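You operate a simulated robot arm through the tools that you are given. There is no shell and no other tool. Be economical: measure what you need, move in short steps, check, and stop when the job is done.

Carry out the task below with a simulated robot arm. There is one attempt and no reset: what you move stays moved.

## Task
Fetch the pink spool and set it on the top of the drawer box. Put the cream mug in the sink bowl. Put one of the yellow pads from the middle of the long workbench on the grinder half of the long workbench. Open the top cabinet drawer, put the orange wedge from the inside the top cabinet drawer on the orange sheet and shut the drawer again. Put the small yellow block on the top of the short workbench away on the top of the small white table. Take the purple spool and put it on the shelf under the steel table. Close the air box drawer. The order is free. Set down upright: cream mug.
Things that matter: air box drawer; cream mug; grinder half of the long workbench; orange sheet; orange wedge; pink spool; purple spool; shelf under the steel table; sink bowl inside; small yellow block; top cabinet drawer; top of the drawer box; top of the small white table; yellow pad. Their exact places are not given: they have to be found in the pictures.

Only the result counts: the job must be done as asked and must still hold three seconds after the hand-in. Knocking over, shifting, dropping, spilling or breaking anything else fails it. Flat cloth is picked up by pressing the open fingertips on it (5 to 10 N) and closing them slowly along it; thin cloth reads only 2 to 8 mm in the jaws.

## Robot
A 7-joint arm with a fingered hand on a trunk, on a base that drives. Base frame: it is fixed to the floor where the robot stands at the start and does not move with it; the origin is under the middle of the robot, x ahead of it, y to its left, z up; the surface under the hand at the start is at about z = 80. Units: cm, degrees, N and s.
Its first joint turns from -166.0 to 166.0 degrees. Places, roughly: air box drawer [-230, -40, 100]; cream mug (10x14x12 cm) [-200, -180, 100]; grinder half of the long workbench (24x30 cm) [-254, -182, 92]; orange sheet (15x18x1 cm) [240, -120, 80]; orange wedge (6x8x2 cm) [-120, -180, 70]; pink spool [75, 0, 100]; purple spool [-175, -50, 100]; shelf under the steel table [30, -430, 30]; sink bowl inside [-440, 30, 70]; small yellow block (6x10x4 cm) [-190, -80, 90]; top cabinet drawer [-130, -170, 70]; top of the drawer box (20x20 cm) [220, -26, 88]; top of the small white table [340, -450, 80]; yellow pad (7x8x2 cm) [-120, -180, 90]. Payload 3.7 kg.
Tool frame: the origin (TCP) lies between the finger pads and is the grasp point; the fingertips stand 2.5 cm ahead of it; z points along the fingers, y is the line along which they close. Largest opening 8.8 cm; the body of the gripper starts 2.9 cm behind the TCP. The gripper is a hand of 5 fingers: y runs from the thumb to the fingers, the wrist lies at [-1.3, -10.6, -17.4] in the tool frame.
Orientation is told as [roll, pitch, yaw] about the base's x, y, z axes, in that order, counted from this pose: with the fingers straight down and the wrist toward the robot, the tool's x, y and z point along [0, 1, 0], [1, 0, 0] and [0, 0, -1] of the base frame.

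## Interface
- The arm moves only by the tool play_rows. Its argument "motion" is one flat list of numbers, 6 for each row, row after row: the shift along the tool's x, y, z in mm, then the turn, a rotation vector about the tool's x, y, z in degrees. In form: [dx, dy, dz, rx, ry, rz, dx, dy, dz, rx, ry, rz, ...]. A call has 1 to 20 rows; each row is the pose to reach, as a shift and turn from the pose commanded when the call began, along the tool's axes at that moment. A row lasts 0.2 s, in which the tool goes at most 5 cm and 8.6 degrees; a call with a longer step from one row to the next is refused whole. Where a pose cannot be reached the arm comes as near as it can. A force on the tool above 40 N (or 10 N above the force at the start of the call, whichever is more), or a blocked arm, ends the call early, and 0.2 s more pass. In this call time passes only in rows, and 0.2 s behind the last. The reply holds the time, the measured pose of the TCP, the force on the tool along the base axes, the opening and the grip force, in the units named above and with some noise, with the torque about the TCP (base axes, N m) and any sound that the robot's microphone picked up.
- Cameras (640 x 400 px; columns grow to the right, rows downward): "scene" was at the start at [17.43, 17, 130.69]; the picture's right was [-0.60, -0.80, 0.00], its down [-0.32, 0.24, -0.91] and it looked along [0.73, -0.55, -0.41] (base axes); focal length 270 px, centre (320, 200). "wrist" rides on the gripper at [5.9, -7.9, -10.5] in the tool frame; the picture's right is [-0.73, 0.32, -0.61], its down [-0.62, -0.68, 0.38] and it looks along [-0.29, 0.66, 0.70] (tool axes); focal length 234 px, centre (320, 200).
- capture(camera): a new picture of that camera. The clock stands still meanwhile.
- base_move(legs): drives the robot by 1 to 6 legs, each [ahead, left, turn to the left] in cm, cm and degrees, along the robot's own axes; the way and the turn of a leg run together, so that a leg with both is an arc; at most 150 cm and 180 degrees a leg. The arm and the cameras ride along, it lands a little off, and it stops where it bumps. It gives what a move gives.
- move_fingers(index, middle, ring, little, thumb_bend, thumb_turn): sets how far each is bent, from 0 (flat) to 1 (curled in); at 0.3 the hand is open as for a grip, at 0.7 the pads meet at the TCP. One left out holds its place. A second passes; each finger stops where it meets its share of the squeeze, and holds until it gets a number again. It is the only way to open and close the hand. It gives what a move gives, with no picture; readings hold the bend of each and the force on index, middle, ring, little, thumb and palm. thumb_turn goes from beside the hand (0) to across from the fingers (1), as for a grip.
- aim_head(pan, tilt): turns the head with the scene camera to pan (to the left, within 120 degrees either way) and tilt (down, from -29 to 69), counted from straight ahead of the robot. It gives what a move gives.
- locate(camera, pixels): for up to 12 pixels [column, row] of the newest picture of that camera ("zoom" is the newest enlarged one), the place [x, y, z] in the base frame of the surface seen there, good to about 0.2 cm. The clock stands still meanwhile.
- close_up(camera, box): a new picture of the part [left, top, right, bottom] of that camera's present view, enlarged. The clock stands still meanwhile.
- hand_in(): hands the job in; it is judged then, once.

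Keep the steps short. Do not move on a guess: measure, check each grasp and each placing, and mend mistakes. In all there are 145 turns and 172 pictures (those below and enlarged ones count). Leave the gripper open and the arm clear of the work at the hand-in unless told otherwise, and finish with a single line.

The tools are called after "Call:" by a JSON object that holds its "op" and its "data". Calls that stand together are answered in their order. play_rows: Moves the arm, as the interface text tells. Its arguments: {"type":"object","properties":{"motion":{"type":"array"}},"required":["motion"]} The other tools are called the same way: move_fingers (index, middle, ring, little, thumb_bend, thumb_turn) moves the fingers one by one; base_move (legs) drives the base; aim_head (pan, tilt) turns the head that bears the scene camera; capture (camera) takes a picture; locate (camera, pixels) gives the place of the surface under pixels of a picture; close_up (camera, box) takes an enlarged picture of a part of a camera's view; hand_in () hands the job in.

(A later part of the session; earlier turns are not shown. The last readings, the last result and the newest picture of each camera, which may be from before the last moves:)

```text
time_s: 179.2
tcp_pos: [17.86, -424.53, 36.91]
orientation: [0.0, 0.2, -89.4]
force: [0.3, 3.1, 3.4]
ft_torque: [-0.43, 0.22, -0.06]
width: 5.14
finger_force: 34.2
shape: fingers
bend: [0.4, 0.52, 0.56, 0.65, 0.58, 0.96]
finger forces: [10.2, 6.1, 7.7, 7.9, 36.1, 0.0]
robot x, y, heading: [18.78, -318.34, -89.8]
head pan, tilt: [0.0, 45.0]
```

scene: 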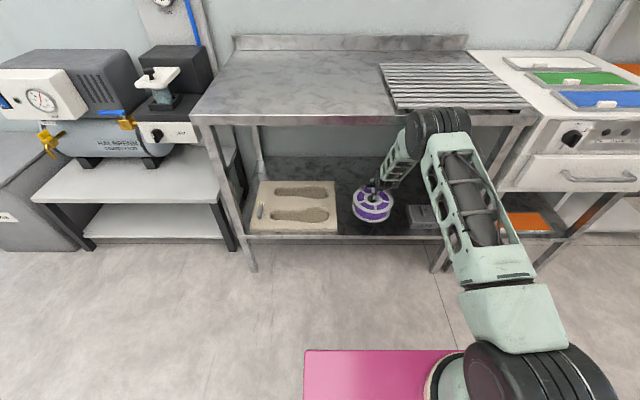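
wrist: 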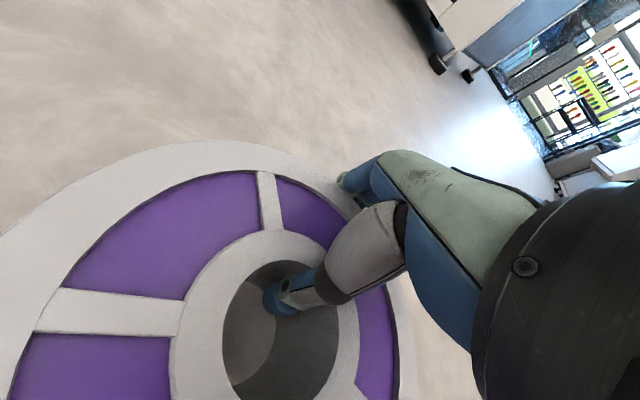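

Contact with the shelf. I open.

Call:
{"op": "move_fingers", "data": {"index": 0.3, "middle": 0.4, "ring": 0.4, "little": 0.45, "thumb_bend": 0.45}}

Call:
{"op": "close_up", "data": {"camera": "scene", "box": [310, 100, 470, 250]}}

```text
time_s: 180.2
tcp_pos: [17.89, -424.31, 36.93]
orientation: [0.0, 0.2, -89.5]
force: [2.3, 0.4, 1.2]
ft_torque: [-0.06, 0.01, -0.1]
width: 7.21
finger_force: 3.5
shape: fingers
bend: [0.29, 0.4, 0.4, 0.45, 0.44, 1.0]
finger forces: [2.8, 0.0, 0.0, 0.1, 3.6, 0.0]
robot x, y, heading: [18.7, -318.55, -89.9]
head pan, tilt: [0.0, 45.0]
```

```text
2.67 times, centred on (390, 175) of scene
```

zoom: 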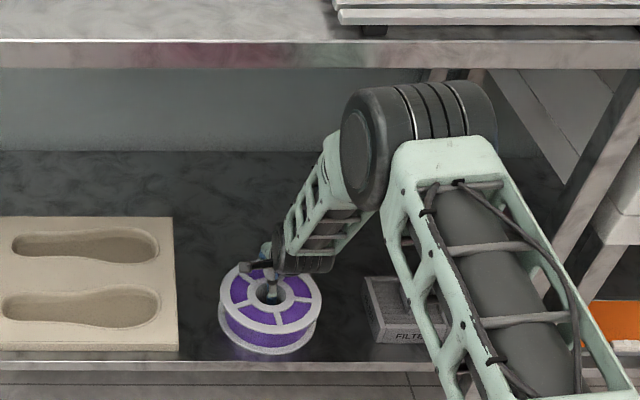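

The spool rests fully on the shelf. I open further and lift the hand out.

Call:
{"op": "move_fingers", "data": {"index": 0.2, "middle": 0.25, "ring": 0.25, "little": 0.25, "thumb_bend": 0.38}}

Call:
{"op": "play_rows", "data": {"motion": [0, 0, -10, 0, 0, 0, 0, 0, -25, 0, 0, 0, 0, 0, -45, 0, 0, 0, 0, 0, -65, 0, 0, 0, 0, 0, -85, 0, 0, 0]}}

Call:
{"op": "close_up", "data": {"camera": "scene", "box": [310, 100, 470, 250]}}

```text
time_s: 181.2
tcp_pos: [17.9, -424.52, 36.91]
orientation: [0.2, 0.2, -89.5]
force: [0.0, 0.8, 0.5]
ft_torque: [-0.02, -0.02, -0.02]
width: 8.81
finger_force: 0.3
shape: fingers
bend: [0.2, 0.25, 0.25, 0.25, 0.38, 1.0]
finger forces: [0.0, 0.0, 0.0, 0.1, 0.4, 0.0]
robot x, y, heading: [18.38, -318.37, -89.8]
head pan, tilt: [0.0, 45.0]
```

```text
time_s: 182.4
tcp_pos: [17.74, -424.37, 45.33]
orientation: [0.1, 0.2, -89.5]
force: [0.4, 0.1, -0.3]
ft_torque: [0.0, 0.01, -0.01]
width: 8.82
finger_force: 0.0
shape: fingers
bend: [0.2, 0.25, 0.25, 0.25, 0.38, 1.0]
finger forces: [0.0, 0.0, 0.0, 0.1, 0.1, 0.0]
robot x, y, heading: [18.88, -318.73, -89.6]
head pan, tilt: [0.0, 45.0]
```

```text
2.67 times, centred on (390, 175) of scene
```

zoom: 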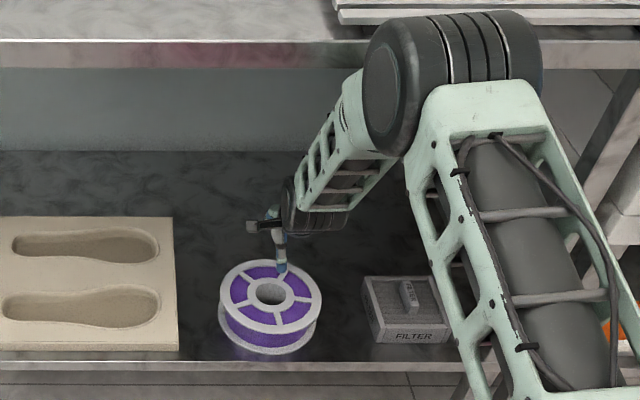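

The purple spool is placed. I back off and raise the arm to a travel pose.

Call:
{"op": "base_move", "data": {"legs": [[-45, 0, 0]]}}

Call:
{"op": "play_rows", "data": {"motion": [0, -18, -40, 0, 0, 0, 0, -36, -80, 0, 0, 0, 0, -54, -120, 0, 0, 0, 0, -72, -160, 0, 0, 0, 0, -90, -200, 0, 0, 0, 0, -110, -240, 0, 0, 0, 0, -130, -280, 0, 0, 0, 0, -150, -320, 0, 0, 0, 0, -170, -360, 0, 0, 0, 0, -190, -400, 0, 0, 0, 0, -210, -440, 0, 0, 0, 0, -235, -480, 0, 0, 0, 0, -260, -520, 0, 0, 0, 0, -285, -560, 0, 0, 0, 0, -310, -600, 0, 0, 0, 0, -335, -640, 0, 0, 0, 0, -360, -680, 0, 0, 0, 0, -385, -720, 0, 0, 0, 0, -410, -760, 0, 0, 0]}}

Call:
{"op": "aim_head", "data": {"pan": -110, "tilt": 20}}

Call:
{"op": "capture", "data": {"camera": "scene"}}

```text
time_s: 185.2
tcp_pos: [18.28, -377.79, 45.38]
orientation: [0.1, 0.2, -89.0]
force: [1.2, 0.0, 0.2]
ft_torque: [-0.02, -0.01, 0.01]
width: 8.82
finger_force: 0.0
shape: fingers
bend: [0.2, 0.25, 0.25, 0.25, 0.38, 1.0]
finger forces: [0.1, 0.0, 0.0, 0.0, 0.0, 0.1]
robot x, y, heading: [18.16, -272.13, -89.3]
head pan, tilt: [0.0, 45.0]
```

```text
time_s: 189.2
tcp_pos: [17.43, -336.77, 121.28]
orientation: [0.1, 0.2, -88.9]
force: [0.6, 0.9, -0.7]
ft_torque: [0.02, 0.01, -0.02]
width: 8.8
finger_force: 0.1
shape: fingers
bend: [0.2, 0.25, 0.25, 0.25, 0.38, 1.0]
finger forces: [0.1, 0.1, 0.0, 0.0, 0.1, 0.1]
robot x, y, heading: [18.28, -271.81, -89.2]
head pan, tilt: [0.0, 45.0]
```

```text
time_s: 191.1
tcp_pos: [17.41, -336.86, 121.26]
orientation: [0.1, 0.2, -89.0]
force: [-1.0, 0.4, -0.2]
ft_torque: [-0.01, 0.0, -0.01]
width: 8.78
finger_force: 0.1
shape: fingers
bend: [0.2, 0.25, 0.25, 0.25, 0.38, 1.0]
finger forces: [0.0, 0.0, 0.0, 0.0, 0.0, 0.0]
robot x, y, heading: [18.46, -271.82, -89.2]
head pan, tilt: [-110.0, 20.0]
```

```text
106 pictures are left
```

scene: 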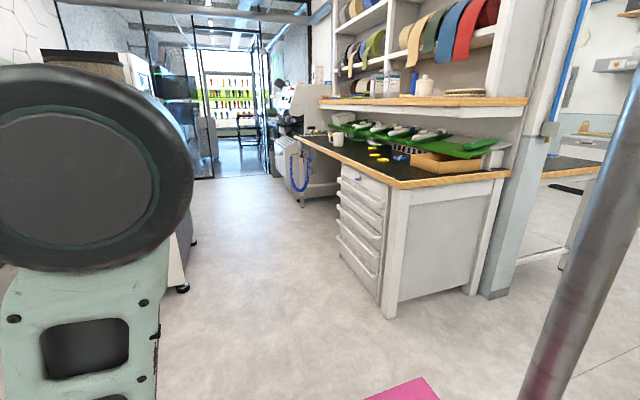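

I see the long workbench with drawers, the mug (337,138) and yellow pads (375,155). I measure.

Call:
{"op": "locate", "data": {"camera": "scene", "pixels": [[337, 140], [373, 154], [382, 159], [388, 180], [302, 140], [508, 178], [385, 305], [360, 190], [345, 165], [320, 103], [527, 101], [187, 285]]}}

Call:
{"op": "close_up", "data": {"camera": "scene", "box": [270, 90, 530, 310]}}

```text
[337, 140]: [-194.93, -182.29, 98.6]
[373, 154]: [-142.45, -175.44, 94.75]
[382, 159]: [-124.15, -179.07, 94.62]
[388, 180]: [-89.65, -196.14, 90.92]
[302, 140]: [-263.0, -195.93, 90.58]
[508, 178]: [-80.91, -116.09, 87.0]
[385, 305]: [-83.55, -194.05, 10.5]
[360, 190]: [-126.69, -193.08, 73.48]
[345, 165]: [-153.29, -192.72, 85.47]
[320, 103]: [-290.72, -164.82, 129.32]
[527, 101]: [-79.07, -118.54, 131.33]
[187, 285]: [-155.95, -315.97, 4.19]
```

```text
1.82 times, centred on (400, 200) of scene
```

zoom: 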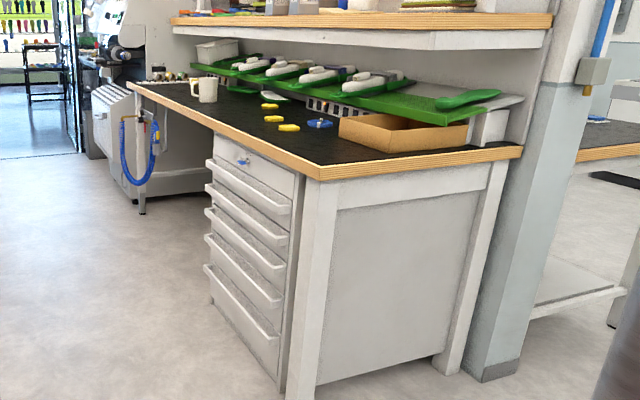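

I drive along the aisle to the front of the drawers and face the bench.

Call:
{"op": "base_move", "data": {"legs": [[0, 0, -91], [0, -8, 0], [140, 0, 0], [0, 0, -90]]}}

Call:
{"op": "aim_head", "data": {"pan": 0, "tilt": 35}}

Call:
{"op": "capture", "data": {"camera": "scene"}}

```text
time_s: 206.4
tcp_pos: [-120.73, -199.32, 121.29]
orientation: [0.1, 0.2, 91.7]
force: [-1.1, -0.2, -0.1]
ft_torque: [0.0, 0.0, 0.0]
width: 8.82
finger_force: 0.1
shape: fingers
bend: [0.2, 0.25, 0.25, 0.25, 0.38, 1.0]
finger forces: [0.0, 0.1, 0.1, 0.0, 0.1, 0.0]
robot x, y, heading: [-121.06, -264.05, 91.5]
head pan, tilt: [-110.0, 20.0]
```

```text
time_s: 208.2
tcp_pos: [-120.74, -199.34, 121.21]
orientation: [0.1, 0.2, 91.7]
force: [0.1, 0.0, -0.4]
ft_torque: [0.02, -0.04, -0.05]
width: 8.78
finger_force: 0.1
shape: fingers
bend: [0.2, 0.25, 0.25, 0.25, 0.38, 1.0]
finger forces: [0.0, 0.0, 0.1, 0.0, 0.0, 0.1]
robot x, y, heading: [-121.11, -264.52, 91.7]
head pan, tilt: [0.0, 35.0]
```

```text
104 pictures are left
```

scene: 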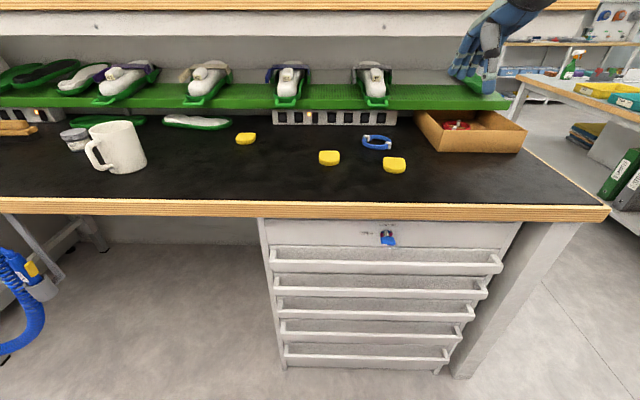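

I see the five bar handles, the top one at (385,258), and pads and mug. I measure them.

Call:
{"op": "locate", "data": {"camera": "scene", "pixels": [[280, 260], [385, 262], [495, 268], [385, 250], [386, 238], [330, 157], [394, 165], [245, 138], [118, 125], [92, 155], [145, 160], [385, 287]]}}

Call:
{"op": "close_up", "data": {"camera": "scene", "box": [250, 200, 530, 380]}}

Call:
{"op": "close_up", "data": {"camera": "scene", "box": [40, 90, 280, 210]}}

```text
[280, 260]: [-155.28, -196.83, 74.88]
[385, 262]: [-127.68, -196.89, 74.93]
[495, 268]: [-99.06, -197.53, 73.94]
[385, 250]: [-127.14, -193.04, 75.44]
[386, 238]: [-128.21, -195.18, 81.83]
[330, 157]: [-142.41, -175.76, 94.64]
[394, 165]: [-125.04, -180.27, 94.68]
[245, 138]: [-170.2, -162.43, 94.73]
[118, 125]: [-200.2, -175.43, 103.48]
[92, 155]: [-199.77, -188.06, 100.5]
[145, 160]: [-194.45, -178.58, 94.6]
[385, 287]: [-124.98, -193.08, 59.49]
```

```text
2.22 times, centred on (390, 290) of scene
```

zoom: 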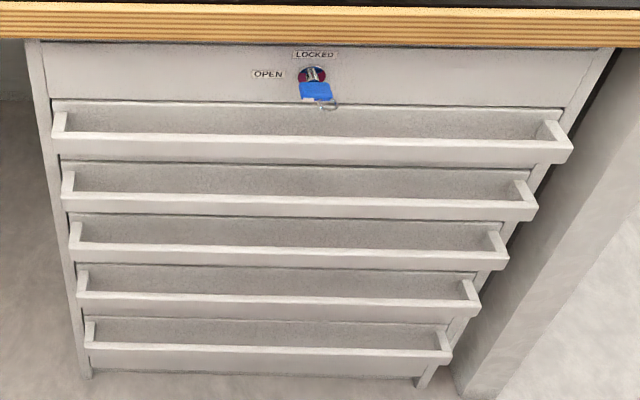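

```text
2.67 times, centred on (160, 150) of scene
```

zoom: 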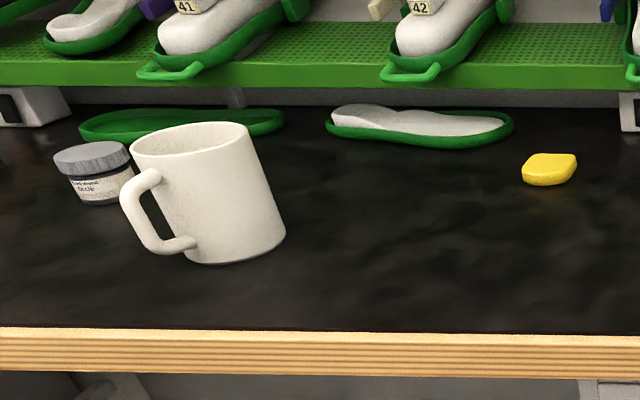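

There is a lock with a key ("LOCKED" above, "OPEN" to the left). I zoom in on it.

Call:
{"op": "close_up", "data": {"camera": "scene", "box": [356, 218, 420, 258]}}

Call:
{"op": "locate", "data": {"camera": "zoom", "pixels": [[290, 125], [330, 120], [310, 165], [300, 210], [350, 190], [330, 190], [375, 250], [250, 150]]}}

```text
10.00 times, centred on (388, 238) of scene
```

zoom: 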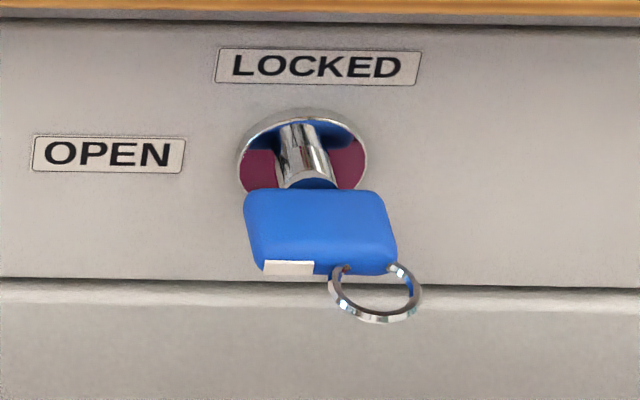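

```text
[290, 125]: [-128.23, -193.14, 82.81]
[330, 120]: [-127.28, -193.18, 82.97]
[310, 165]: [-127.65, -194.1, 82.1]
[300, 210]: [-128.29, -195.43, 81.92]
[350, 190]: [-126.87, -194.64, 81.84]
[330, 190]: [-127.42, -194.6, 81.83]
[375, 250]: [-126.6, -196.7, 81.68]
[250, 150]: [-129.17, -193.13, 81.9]
```

The key's flat bow is horizontal, i.e. turned along "OPEN"; I will test the drawer by pulling. First the pads: I zoom in to measure them.

Call:
{"op": "close_up", "data": {"camera": "scene", "box": [300, 130, 420, 190]}}

Call:
{"op": "locate", "data": {"camera": "zoom", "pixels": [[100, 145], [215, 145], [125, 112], [200, 112], [105, 175], [205, 175], [445, 185], [565, 190], [470, 145], [550, 145], [155, 130], [320, 80]]}}

Call:
{"op": "capture", "data": {"camera": "wrist"}}

```text
5.33 times, centred on (360, 160) of scene
```

zoom: 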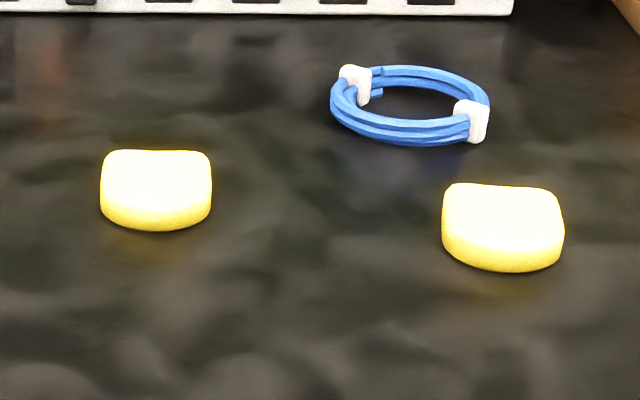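

```text
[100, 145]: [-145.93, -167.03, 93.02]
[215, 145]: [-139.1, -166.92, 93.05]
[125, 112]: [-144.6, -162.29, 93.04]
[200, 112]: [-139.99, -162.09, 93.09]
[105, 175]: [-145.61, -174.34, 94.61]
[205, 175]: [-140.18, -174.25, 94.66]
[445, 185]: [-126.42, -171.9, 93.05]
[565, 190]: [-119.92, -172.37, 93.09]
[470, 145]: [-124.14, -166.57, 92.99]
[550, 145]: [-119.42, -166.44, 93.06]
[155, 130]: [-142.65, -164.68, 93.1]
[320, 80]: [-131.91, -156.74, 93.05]
```

```text
99 pictures are left
```

wrist: 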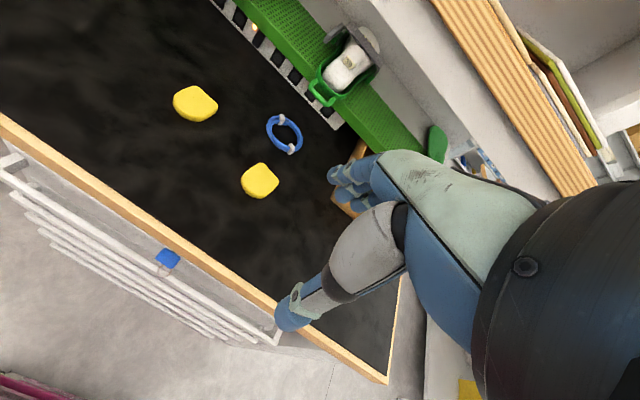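

Call:
{"op": "locate", "data": {"camera": "wrist", "pixels": [[174, 98], [216, 105], [190, 88], [185, 118], [242, 182], [278, 180], [262, 164], [252, 195], [340, 75], [300, 60], [470, 50]]}}

```text
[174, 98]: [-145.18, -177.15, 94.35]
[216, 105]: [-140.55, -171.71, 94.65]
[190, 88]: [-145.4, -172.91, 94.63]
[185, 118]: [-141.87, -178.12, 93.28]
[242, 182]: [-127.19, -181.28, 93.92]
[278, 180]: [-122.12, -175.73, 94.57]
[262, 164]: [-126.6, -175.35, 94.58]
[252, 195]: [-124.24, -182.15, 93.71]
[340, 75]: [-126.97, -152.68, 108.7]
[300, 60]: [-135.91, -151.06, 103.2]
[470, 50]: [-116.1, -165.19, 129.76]
```

Pad A is centred at (−142.9,−174.9), 6×6.5 cm, top 94.7. I move the open hand above it.

Call:
{"op": "move_fingers", "data": {"index": 0.25, "middle": 0.25, "ring": 0.25, "little": 0.25, "thumb_bend": 0.25}}

Call:
{"op": "play_rows", "data": {"motion": [36, 20, 10, 0, 0, 0, 72, 40, 20, 0, 0, 0, 108, 65, 30, 0, 0, 0, 144, 95, 45, 0, 0, 0, 180, 125, 60, 0, 0, 0, 215, 160, 70, 0, 0, 0, 215, 195, 80, 0, 0, 0, 215, 230, 100, 0, 0, 0, 215, 250, 140, 0, 0, 0, 215, 250, 180, 0, 0, 0, 215, 250, 212, 0, 0, 0]}}

Call:
{"op": "capture", "data": {"camera": "wrist"}}

Call:
{"op": "capture", "data": {"camera": "scene"}}

```text
time_s: 209.2
tcp_pos: [-120.71, -199.36, 121.21]
orientation: [0.1, 0.2, 91.7]
force: [0.3, 0.0, 0.1]
ft_torque: [0.01, 0.03, 0.04]
width: 9.37
finger_force: 0.1
shape: fingers
bend: [0.25, 0.25, 0.25, 0.25, 0.25, 1.0]
finger forces: [0.1, 0.0, 0.0, 0.0, 0.0, 0.1]
robot x, y, heading: [-121.16, -264.45, 91.6]
head pan, tilt: [0.0, 35.0]
```

```text
refused: row 6 steps farther than a row can; nothing moved
```

```text
98 pictures are left
```

wrist: 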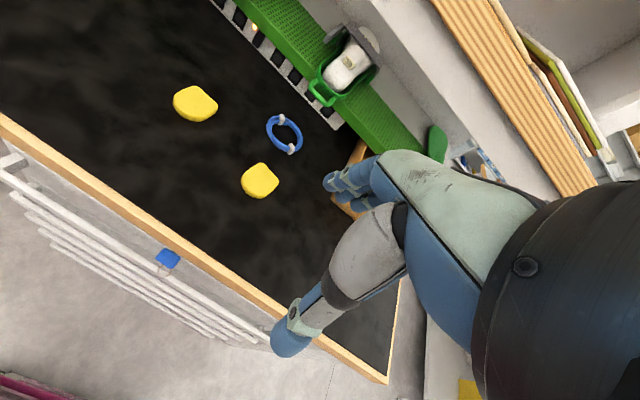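

```text
97 pictures are left
```

scene: 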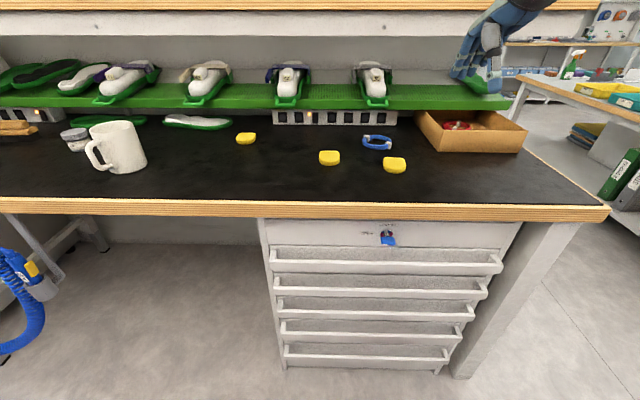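

I resend with shorter steps.

Call:
{"op": "play_rows", "data": {"motion": [25, 20, 10, 0, 0, 0, 50, 40, 20, 0, 0, 0, 75, 65, 30, 0, 0, 0, 100, 90, 40, 0, 0, 0, 125, 115, 50, 0, 0, 0, 150, 140, 60, 0, 0, 0, 175, 165, 70, 0, 0, 0, 195, 195, 80, 0, 0, 0, 210, 225, 95, 0, 0, 0, 215, 250, 120, 0, 0, 0, 215, 250, 160, 0, 0, 0, 215, 250, 190, 0, 0, 0, 215, 250, 212, 0, 0, 0]}}

Call:
{"op": "capture", "data": {"camera": "wrist"}}

Call:
{"op": "close_up", "data": {"camera": "scene", "box": [260, 50, 460, 200]}}

```text
time_s: 212.0
tcp_pos: [-142.95, -175.22, 100.04]
orientation: [0.2, 0.1, 91.7]
force: [-0.2, 0.3, 0.8]
ft_torque: [-0.03, -0.02, 0.02]
width: 9.4
finger_force: 0.0
shape: fingers
bend: [0.25, 0.25, 0.25, 0.25, 0.25, 1.0]
finger forces: [0.0, 0.0, 0.0, 0.0, 0.0, 0.0]
robot x, y, heading: [-121.03, -264.56, 91.5]
head pan, tilt: [0.0, 35.0]
```

```text
96 pictures are left
```

wrist: 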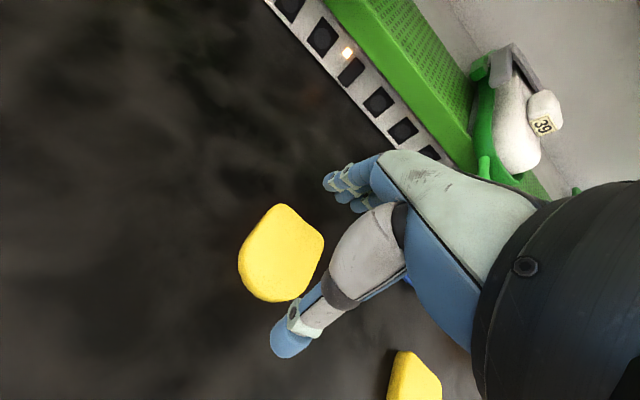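

```text
2.67 times, centred on (360, 125) of scene
```

zoom: 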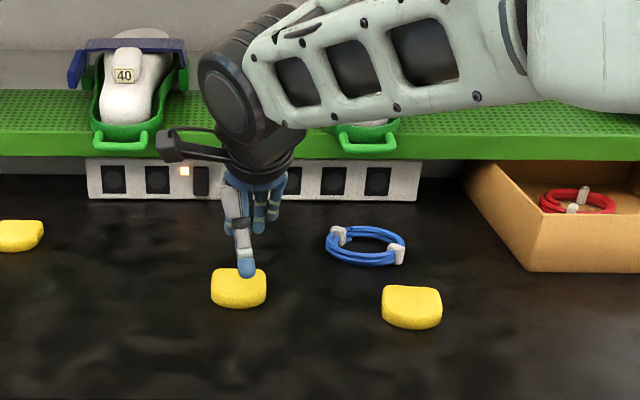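

Aligned. I go down to z≈95.8 and close.

Call:
{"op": "play_rows", "data": {"motion": [0, 0, 15, 0, 0, 0, 0, 0, 28, 0, 0, 0, 0, 0, 36, 0, 0, 0, 0, 0, 42, 0, 0, 0]}}

Call:
{"op": "move_fingers", "data": {"index": 0.7, "middle": 0.7, "ring": 0.7, "little": 0.7, "thumb_bend": 0.7}}

Call:
{"op": "play_rows", "data": {"motion": [0, 0, -15, 0, 0, 0, 0, 0, -35, 0, 0, 0, 0, 0, -60, 0, 0, 0]}}

Call:
{"op": "capture", "data": {"camera": "wrist"}}

```text
time_s: 213.0
tcp_pos: [-142.94, -175.23, 95.79]
orientation: [0.1, 0.1, 91.6]
force: [-0.6, -0.2, 0.1]
ft_torque: [-0.02, 0.01, -0.03]
width: 9.35
finger_force: 0.1
shape: fingers
bend: [0.25, 0.25, 0.25, 0.25, 0.25, 1.0]
finger forces: [0.0, 0.0, 0.0, 0.0, 0.0, 0.0]
robot x, y, heading: [-120.99, -264.33, 91.3]
head pan, tilt: [0.0, 35.0]
```

```text
time_s: 214.0
tcp_pos: [-142.95, -175.18, 96.02]
orientation: [0.1, -0.1, 91.7]
force: [-0.2, 5.9, 18.4]
ft_torque: [0.69, -0.12, 0.05]
width: 6.67
finger_force: 28.1
shape: fingers
bend: [0.5, 0.51, 0.54, 0.7, 0.32, 0.99]
finger forces: [8.1, 21.4, 7.9, 0.0, 18.5, 0.0]
robot x, y, heading: [-121.16, -264.21, 91.7]
head pan, tilt: [0.0, 35.0]
```

```text
time_s: 214.8
tcp_pos: [-142.98, -175.21, 101.75]
orientation: [0.1, 0.2, 91.6]
force: [0.3, -0.2, -0.2]
ft_torque: [-0.02, 0.0, 0.01]
width: 6.67
finger_force: 19.7
shape: fingers
bend: [0.51, 0.54, 0.56, 0.7, 0.31, 0.99]
finger forces: [7.3, 5.9, 7.0, 0.1, 19.4, 0.0]
robot x, y, heading: [-120.77, -264.0, 91.3]
head pan, tilt: [0.0, 35.0]
```

```text
94 pictures are left
```

wrist: 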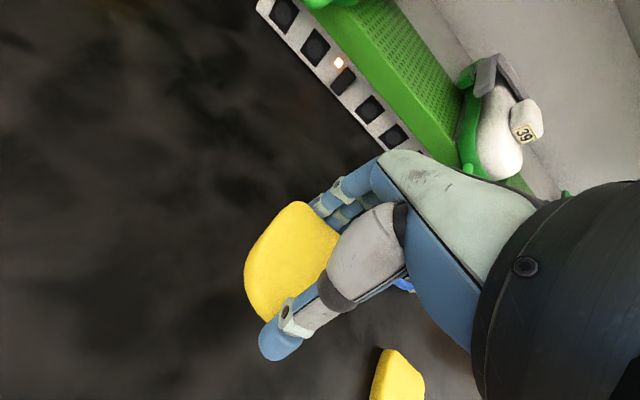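

The pad is held. I raise the hand and look at the grinder half on the left before driving.

Call:
{"op": "play_rows", "data": {"motion": [0, -20, -30, 0, 0, 0, 0, -40, -70, 0, 0, 0, 0, -60, -110, 0, 0, 0, 0, -80, -150, 0, 0, 0, 0, -110, -180, 0, 0, 0]}}

Call:
{"op": "aim_head", "data": {"pan": 55, "tilt": 35}}

Call:
{"op": "capture", "data": {"camera": "scene"}}

Call:
{"op": "locate", "data": {"camera": "scene", "pixels": [[320, 200], [280, 150], [380, 160], [350, 130], [300, 250], [250, 200], [200, 250], [420, 180], [320, 320]]}}

```text
time_s: 216.0
tcp_pos: [-142.5, -185.78, 119.88]
orientation: [0.2, 0.1, 91.7]
force: [-0.9, 0.0, -0.4]
ft_torque: [-0.05, -0.02, -0.02]
width: 6.66
finger_force: 19.6
shape: fingers
bend: [0.51, 0.54, 0.56, 0.7, 0.31, 0.99]
finger forces: [7.2, 5.8, 7.0, 0.0, 19.2, 0.0]
robot x, y, heading: [-120.97, -264.42, 91.4]
head pan, tilt: [0.0, 35.0]
```

```text
time_s: 217.3
tcp_pos: [-142.52, -185.75, 119.87]
orientation: [0.1, 0.2, 91.8]
force: [-0.7, 0.6, -0.1]
ft_torque: [-0.03, 0.0, -0.02]
width: 6.66
finger_force: 19.4
shape: fingers
bend: [0.51, 0.54, 0.56, 0.7, 0.31, 0.99]
finger forces: [7.2, 5.7, 7.0, 0.0, 19.2, 0.0]
robot x, y, heading: [-121.05, -264.31, 91.3]
head pan, tilt: [55.0, 35.0]
```

```text
93 pictures are left
```

scene: 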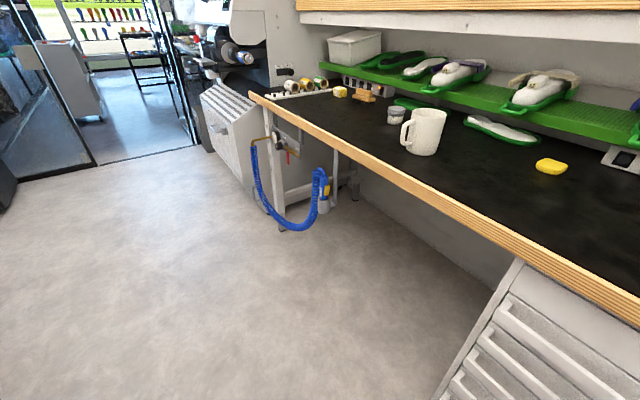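

```text
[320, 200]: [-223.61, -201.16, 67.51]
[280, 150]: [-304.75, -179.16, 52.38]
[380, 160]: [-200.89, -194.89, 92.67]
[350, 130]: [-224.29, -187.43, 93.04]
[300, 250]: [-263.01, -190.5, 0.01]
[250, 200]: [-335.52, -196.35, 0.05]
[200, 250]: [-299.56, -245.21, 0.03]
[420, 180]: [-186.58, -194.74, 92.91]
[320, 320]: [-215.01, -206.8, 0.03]
```

I measure the free surface near the grinder end.

Call:
{"op": "close_up", "data": {"camera": "scene", "box": [240, 60, 440, 180]}}

Call:
{"op": "locate", "data": {"camera": "zoom", "pixels": [[230, 160], [280, 170], [150, 115], [220, 100], [320, 100], [390, 110], [340, 190], [200, 130], [500, 180], [30, 115], [170, 270], [270, 380]]}}

```text
3.20 times, centred on (340, 120) of scene
```

zoom: 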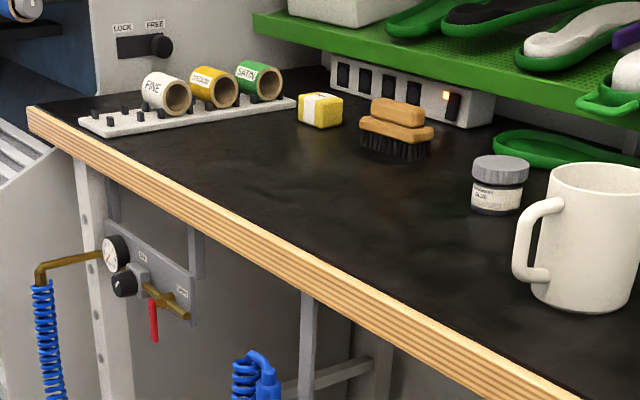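

```text
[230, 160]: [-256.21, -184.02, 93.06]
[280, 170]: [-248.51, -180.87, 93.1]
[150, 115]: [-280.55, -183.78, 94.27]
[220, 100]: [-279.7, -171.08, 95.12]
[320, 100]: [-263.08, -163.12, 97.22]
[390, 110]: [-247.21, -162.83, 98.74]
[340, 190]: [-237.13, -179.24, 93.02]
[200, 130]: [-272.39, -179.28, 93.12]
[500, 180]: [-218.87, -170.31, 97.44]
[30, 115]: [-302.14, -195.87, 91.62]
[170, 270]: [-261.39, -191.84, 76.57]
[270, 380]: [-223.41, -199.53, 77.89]
```

The spot (−252,−182) is free. I drive 109 cm to the left.

Call:
{"op": "base_move", "data": {"legs": [[0, 109, 0]]}}

Call:
{"op": "aim_head", "data": {"pan": 10, "tilt": 35}}

Call:
{"op": "capture", "data": {"camera": "scene"}}

```text
time_s: 222.8
tcp_pos: [-248.28, -187.63, 119.78]
orientation: [0.1, 0.2, 91.1]
force: [0.6, 0.4, -0.5]
ft_torque: [0.01, 0.01, 0.0]
width: 6.67
finger_force: 19.5
shape: fingers
bend: [0.51, 0.54, 0.56, 0.7, 0.31, 0.99]
finger forces: [7.1, 5.6, 7.0, 0.0, 19.3, 0.0]
robot x, y, heading: [-227.26, -266.47, 90.8]
head pan, tilt: [55.0, 35.0]
```

```text
time_s: 223.9
tcp_pos: [-248.28, -187.64, 119.87]
orientation: [0.1, 0.1, 91.2]
force: [-0.1, 0.0, -0.5]
ft_torque: [-0.01, -0.01, 0.0]
width: 6.68
finger_force: 19.6
shape: fingers
bend: [0.51, 0.54, 0.56, 0.7, 0.31, 0.99]
finger forces: [7.1, 5.7, 6.9, 0.0, 19.1, 0.0]
robot x, y, heading: [-227.26, -266.25, 90.8]
head pan, tilt: [10.0, 35.0]
```

```text
91 pictures are left
```

scene: 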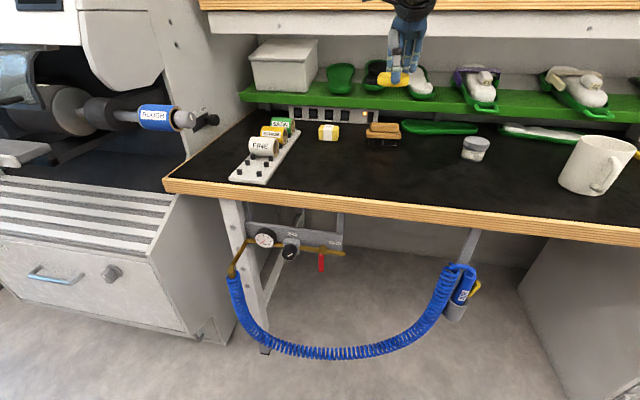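

I lower the pad onto the grinder half at about (−252,−181).

Call:
{"op": "play_rows", "data": {"motion": [8, 15, 20, 0, 0, 0, 16, 30, 45, 0, 0, 0, 24, 45, 75, 0, 0, 0, 32, 60, 105, 0, 0, 0, 37, 65, 140, 0, 0, 0, 37, 65, 175, 0, 0, 0, 37, 65, 205, 0, 0, 0, 37, 65, 225, 0, 0, 0, 37, 65, 232, 0, 0, 0, 37, 65, 236, 0, 0, 0]}}

Call:
{"op": "move_fingers", "data": {"index": 0.3, "middle": 0.3, "ring": 0.3, "little": 0.3, "thumb_bend": 0.22}}

Call:
{"op": "close_up", "data": {"camera": "scene", "box": [230, 60, 490, 220]}}

```text
time_s: 226.1
tcp_pos: [-252.25, -181.21, 96.24]
orientation: [0.1, 0.2, 91.1]
force: [0.8, -0.8, -0.2]
ft_torque: [0.01, -0.01, 0.01]
width: 6.66
finger_force: 19.4
shape: fingers
bend: [0.51, 0.55, 0.56, 0.7, 0.31, 0.99]
finger forces: [7.1, 5.6, 6.9, 0.0, 18.8, 0.1]
robot x, y, heading: [-226.91, -266.33, 90.8]
head pan, tilt: [10.0, 35.0]
```

```text
time_s: 227.1
tcp_pos: [-252.23, -181.11, 96.15]
orientation: [0.1, 0.2, 91.3]
force: [-0.3, 0.0, -0.5]
ft_torque: [0.01, -0.04, 0.01]
width: 8.96
finger_force: 0.1
shape: fingers
bend: [0.3, 0.3, 0.3, 0.3, 0.22, 1.0]
finger forces: [0.1, 0.1, 0.1, 0.1, 0.0, 0.1]
robot x, y, heading: [-227.05, -266.6, 91.0]
head pan, tilt: [10.0, 35.0]
```

```text
2.46 times, centred on (360, 140) of scene
```

zoom: 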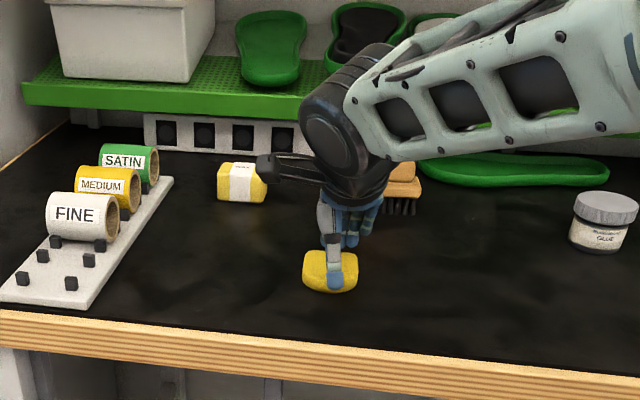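

The pad lies on the grinder half. I lift off and measure the mug next.

Call:
{"op": "play_rows", "data": {"motion": [0, 0, -20, 0, 0, 0, 0, -10, -60, 0, 0, 0, 0, -30, -100, 0, 0, 0, 0, -60, -135, 0, 0, 0, 0, -90, -165, 0, 0, 0, 0, -120, -195, 0, 0, 0, 0, -150, -230, 0, 0, 0]}}

Call:
{"op": "close_up", "data": {"camera": "scene", "box": [220, 60, 640, 260]}}

Call:
{"op": "aim_head", "data": {"pan": -25, "tilt": 35}}

Call:
{"op": "close_up", "data": {"camera": "scene", "box": [320, 90, 480, 210]}}

```text
time_s: 228.7
tcp_pos: [-251.92, -196.17, 119.04]
orientation: [0.1, 0.1, 91.2]
force: [-0.1, 1.2, 1.3]
ft_torque: [0.01, 0.01, 0.0]
width: 9.01
finger_force: 0.1
shape: fingers
bend: [0.3, 0.3, 0.3, 0.3, 0.22, 1.0]
finger forces: [0.0, 0.0, 0.0, 0.0, 0.0, 0.0]
robot x, y, heading: [-227.14, -266.29, 91.0]
head pan, tilt: [10.0, 35.0]
```

```text
1.52 times, centred on (430, 160) of scene
```

zoom: 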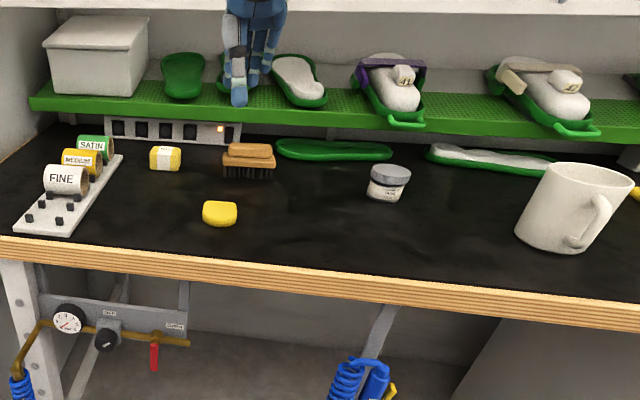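

```text
time_s: 229.7
tcp_pos: [-251.79, -196.19, 119.09]
orientation: [0.1, 0.2, 91.2]
force: [-0.7, 0.0, -0.3]
ft_torque: [-0.04, 0.02, -0.03]
width: 8.99
finger_force: 0.2
shape: fingers
bend: [0.3, 0.3, 0.3, 0.3, 0.22, 1.0]
finger forces: [0.0, 0.1, 0.1, 0.1, 0.0, 0.0]
robot x, y, heading: [-227.39, -266.5, 90.9]
head pan, tilt: [-25.0, 35.0]
```

```text
3.33 times, centred on (400, 150) of scene
```

zoom: 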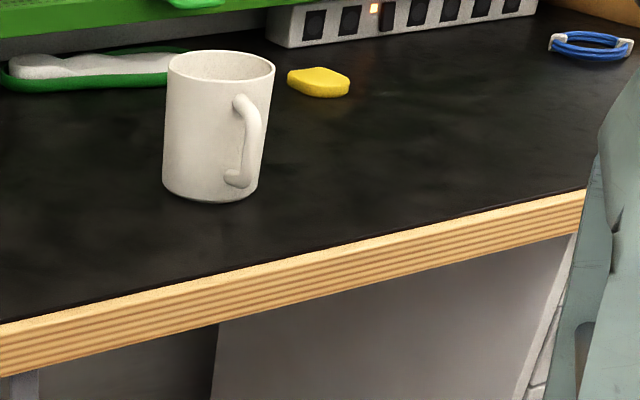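

Call:
{"op": "locate", "data": {"camera": "zoom", "pixels": [[170, 62], [272, 70], [215, 53], [225, 82], [222, 65], [165, 185], [257, 185], [215, 200], [240, 100], [238, 182], [258, 125], [245, 120]]}}

```text
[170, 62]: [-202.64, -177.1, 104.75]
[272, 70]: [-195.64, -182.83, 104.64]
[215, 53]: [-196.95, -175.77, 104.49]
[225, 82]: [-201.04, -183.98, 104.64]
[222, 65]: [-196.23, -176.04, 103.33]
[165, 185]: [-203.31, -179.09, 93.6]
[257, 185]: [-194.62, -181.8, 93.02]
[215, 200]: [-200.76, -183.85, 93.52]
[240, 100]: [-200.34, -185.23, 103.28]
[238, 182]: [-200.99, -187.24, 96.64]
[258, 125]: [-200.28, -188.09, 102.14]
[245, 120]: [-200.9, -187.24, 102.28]
```

Mug: rim centre (−199,−180), Ø9.2, top 104.7, handle toward me. I will pinch the far wall: thumb inside, fingers outside. I drive right 53 cm.

Call:
{"op": "base_move", "data": {"legs": [[0, -53, 0]]}}

Call:
{"op": "aim_head", "data": {"pan": 0, "tilt": 35}}

Call:
{"op": "capture", "data": {"camera": "scene"}}

```text
time_s: 232.8
tcp_pos: [-197.58, -195.18, 119.09]
orientation: [0.0, 0.2, 90.9]
force: [0.5, 0.7, 0.2]
ft_torque: [-0.02, -0.01, -0.03]
width: 9.0
finger_force: 0.1
shape: fingers
bend: [0.3, 0.3, 0.3, 0.3, 0.22, 1.0]
finger forces: [0.0, 0.0, 0.1, 0.0, 0.1, 0.0]
robot x, y, heading: [-173.22, -265.36, 90.9]
head pan, tilt: [-25.0, 35.0]
```

```text
time_s: 233.7
tcp_pos: [-197.6, -195.27, 119.16]
orientation: [0.1, 0.3, 90.9]
force: [-0.6, -0.5, 0.1]
ft_torque: [0.0, -0.01, 0.0]
width: 8.99
finger_force: 0.0
shape: fingers
bend: [0.3, 0.3, 0.3, 0.3, 0.22, 1.0]
finger forces: [0.1, 0.0, 0.0, 0.1, 0.0, 0.0]
robot x, y, heading: [-173.01, -265.67, 90.7]
head pan, tilt: [0.0, 35.0]
```

```text
87 pictures are left
```

scene: 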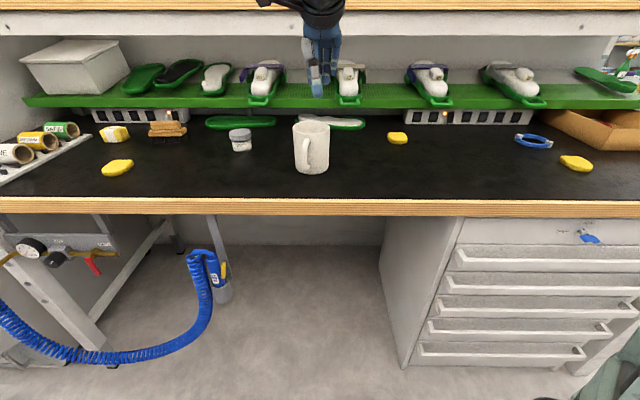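

I bring the hand over the far wall of the mug.

Call:
{"op": "play_rows", "data": {"motion": [5, 40, 0, 0, 0, 0, 10, 80, 0, 0, 0, 0, 14, 120, 0, 0, 0, 0, 16, 160, 0, 0, 0, 0, 16, 196, 0, 0, 0, 0, 16, 196, 35, 0, 0, 0, 16, 196, 65, 0, 0, 0]}}

Call:
{"op": "capture", "data": {"camera": "wrist"}}

Call:
{"op": "close_up", "data": {"camera": "scene", "box": [230, 50, 400, 190]}}

```text
time_s: 235.3
tcp_pos: [-199.49, -175.65, 112.6]
orientation: [0.1, 0.1, 91.0]
force: [0.1, -0.2, 0.7]
ft_torque: [0.01, -0.02, 0.01]
width: 8.98
finger_force: 0.1
shape: fingers
bend: [0.3, 0.3, 0.3, 0.3, 0.22, 1.0]
finger forces: [0.0, 0.1, 0.0, 0.1, 0.1, 0.0]
robot x, y, heading: [-173.24, -265.57, 90.5]
head pan, tilt: [0.0, 35.0]
```

```text
86 pictures are left
```

wrist: 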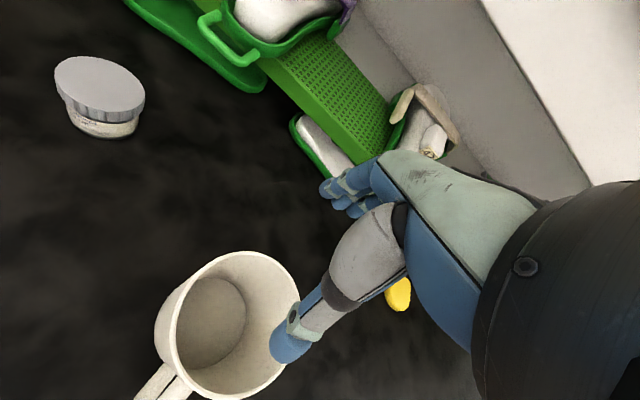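

```text
2.86 times, centred on (315, 120) of scene
```

zoom: 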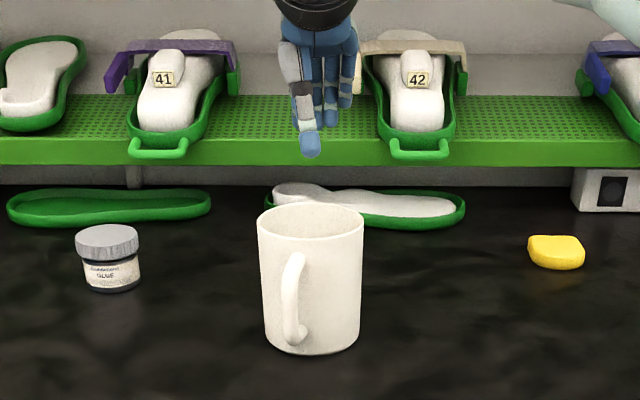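

I lower the thumb into the mug.

Call:
{"op": "play_rows", "data": {"motion": [0, 0, 20, 0, 0, 0, 0, 0, 40, 0, 0, 0, 0, 0, 55, 0, 0, 0, 0, 0, 70, 0, 0, 0, 0, 0, 80, 0, 0, 0, 0, 0, 87, 0, 0, 0]}}

Call:
{"op": "capture", "data": {"camera": "wrist"}}

Call:
{"op": "close_up", "data": {"camera": "scene", "box": [230, 50, 400, 190]}}

```text
time_s: 236.7
tcp_pos: [-199.45, -175.68, 103.75]
orientation: [0.1, 0.1, 91.0]
force: [0.6, 0.3, 0.2]
ft_torque: [0.0, 0.01, 0.0]
width: 9.01
finger_force: 0.0
shape: fingers
bend: [0.3, 0.3, 0.3, 0.3, 0.22, 1.0]
finger forces: [0.1, 0.0, 0.0, 0.1, 0.0, 0.0]
robot x, y, heading: [-173.4, -265.39, 90.6]
head pan, tilt: [0.0, 35.0]
```

```text
84 pictures are left
```

wrist: 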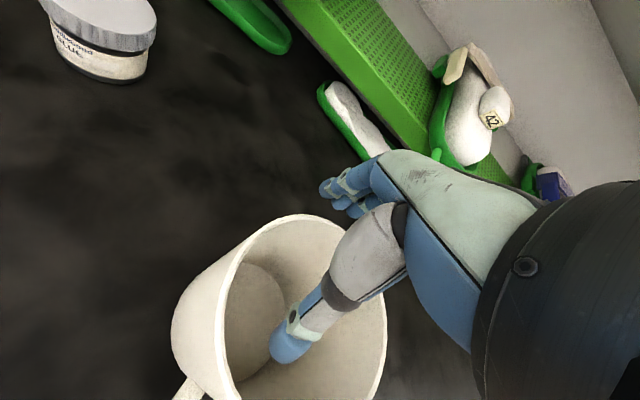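

```text
2.86 times, centred on (315, 120) of scene
```

zoom: 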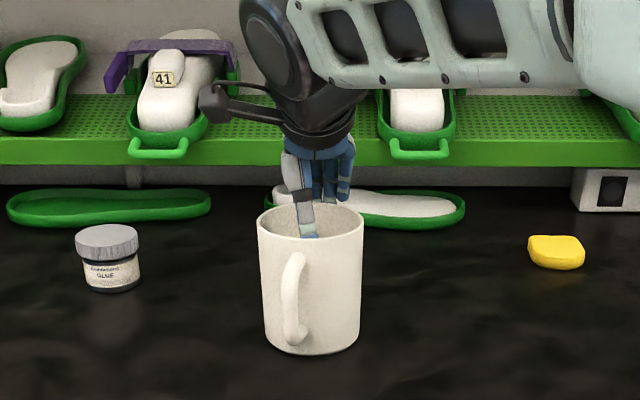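

The thumb is inside, fingers outside. I close and lift.

Call:
{"op": "move_fingers", "data": {"index": 0.75, "middle": 0.75, "ring": 0.75, "little": 0.75, "thumb_bend": 0.75}}

Call:
{"op": "play_rows", "data": {"motion": [0, 0, -5, 0, 0, 0, 0, 0, -12, 0, 0, 0, 0, 0, -22, 0, 0, 0, 0, 0, -35, 0, 0, 0]}}

Call:
{"op": "capture", "data": {"camera": "wrist"}}

Call:
{"op": "close_up", "data": {"camera": "scene", "box": [230, 50, 400, 190]}}

```text
time_s: 237.7
tcp_pos: [-199.6, -175.74, 103.79]
orientation: [0.1, 0.2, 90.8]
force: [0.5, -0.1, -0.1]
ft_torque: [-0.03, -0.03, 0.05]
width: 0.0
finger_force: 6.4
shape: fingers
bend: [0.74, 0.74, 0.75, 0.75, 0.68, 1.0]
finger forces: [3.0, 2.8, 0.2, 0.0, 6.2, 0.1]
robot x, y, heading: [-173.49, -265.88, 90.8]
head pan, tilt: [0.0, 35.0]
```

```text
time_s: 238.7
tcp_pos: [-199.72, -175.76, 107.36]
orientation: [0.1, 0.2, 90.9]
force: [-0.4, -0.1, -0.7]
ft_torque: [0.05, -0.02, 0.0]
width: 0.0
finger_force: 6.5
shape: fingers
bend: [0.75, 0.74, 0.75, 0.75, 0.68, 1.0]
finger forces: [4.0, 2.8, 0.1, 0.1, 7.1, 0.0]
robot x, y, heading: [-173.54, -265.56, 90.4]
head pan, tilt: [0.0, 35.0]
```

```text
82 pictures are left
```

wrist: 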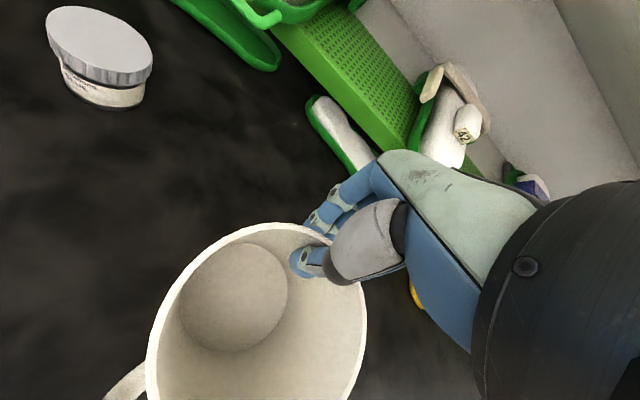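

```text
2.86 times, centred on (315, 120) of scene
```

zoom: 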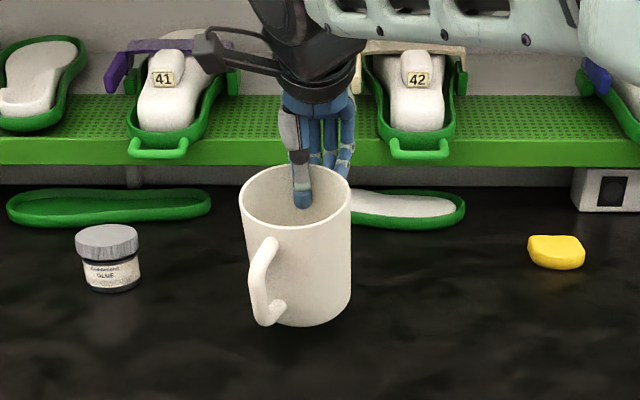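

The mug is lifted but the grip is weak (7 N), as the fingers reached their set bend. I squeeze more.

Call:
{"op": "move_fingers", "data": {"index": 0.95, "middle": 0.95, "thumb_bend": 0.9}}

Call:
{"op": "close_up", "data": {"camera": "scene", "box": [230, 50, 400, 190]}}

Call:
{"op": "capture", "data": {"camera": "wrist"}}

```text
time_s: 239.7
tcp_pos: [-199.65, -175.82, 107.25]
orientation: [0.2, 0.3, 90.9]
force: [-0.9, -0.3, -0.7]
ft_torque: [0.0, -0.04, -0.01]
width: 1.92
finger_force: 23.8
shape: fingers
bend: [0.96, 0.95, 0.75, 0.75, 0.81, 0.99]
finger forces: [19.5, 1.9, 2.5, 0.0, 23.4, 0.1]
robot x, y, heading: [-173.65, -265.34, 90.7]
head pan, tilt: [0.0, 35.0]
```

```text
2.86 times, centred on (315, 120) of scene
```

zoom: 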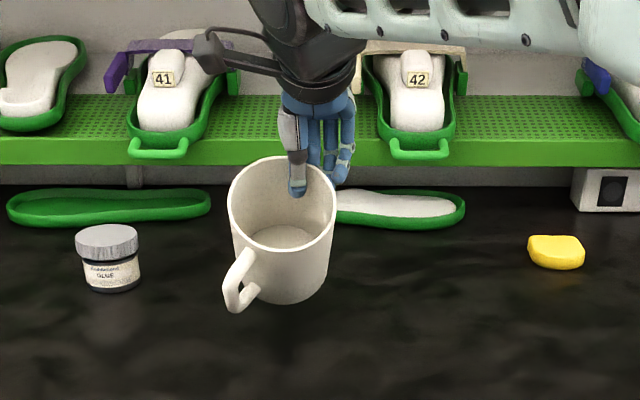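

```text
79 pictures are left
```

wrist: 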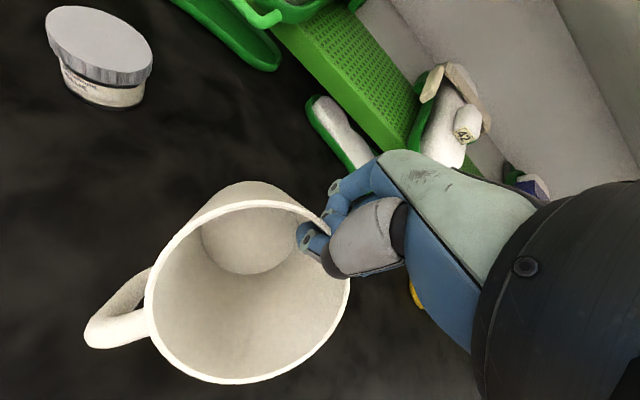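

Squeezing tilted the mug. I relax back to the former bend and set the mug down again to regrasp it across the body.

Call:
{"op": "move_fingers", "data": {"index": 0.76, "middle": 0.76, "thumb_bend": 0.68}}

Call:
{"op": "close_up", "data": {"camera": "scene", "box": [230, 50, 400, 190]}}

Call:
{"op": "capture", "data": {"camera": "wrist"}}

```text
time_s: 240.7
tcp_pos: [-199.72, -175.78, 107.17]
orientation: [0.1, 0.2, 90.9]
force: [-1.3, -0.6, 0.7]
ft_torque: [-0.01, 0.05, -0.02]
width: 2.29
finger_force: 0.1
shape: fingers
bend: [0.91, 0.76, 0.75, 0.75, 0.65, 1.0]
finger forces: [0.0, 0.0, 0.0, 0.1, 0.0, 0.1]
robot x, y, heading: [-173.21, -265.77, 90.5]
head pan, tilt: [0.0, 35.0]
```

```text
2.86 times, centred on (315, 120) of scene
```

zoom: 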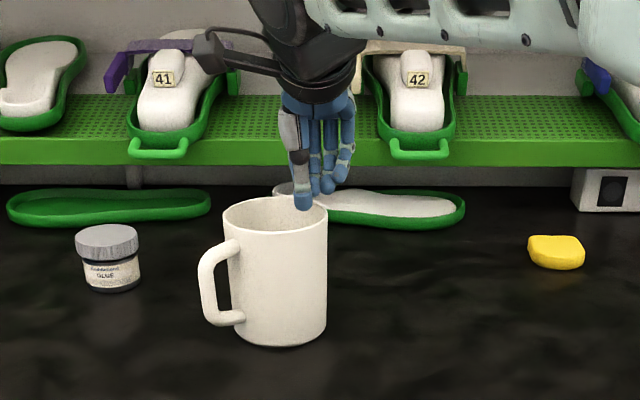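

```text
77 pictures are left
```

wrist: 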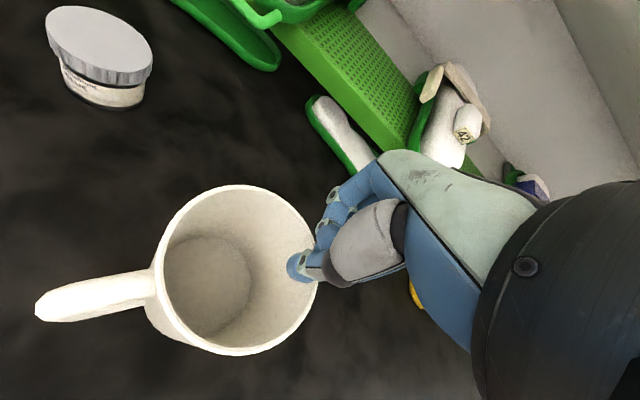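

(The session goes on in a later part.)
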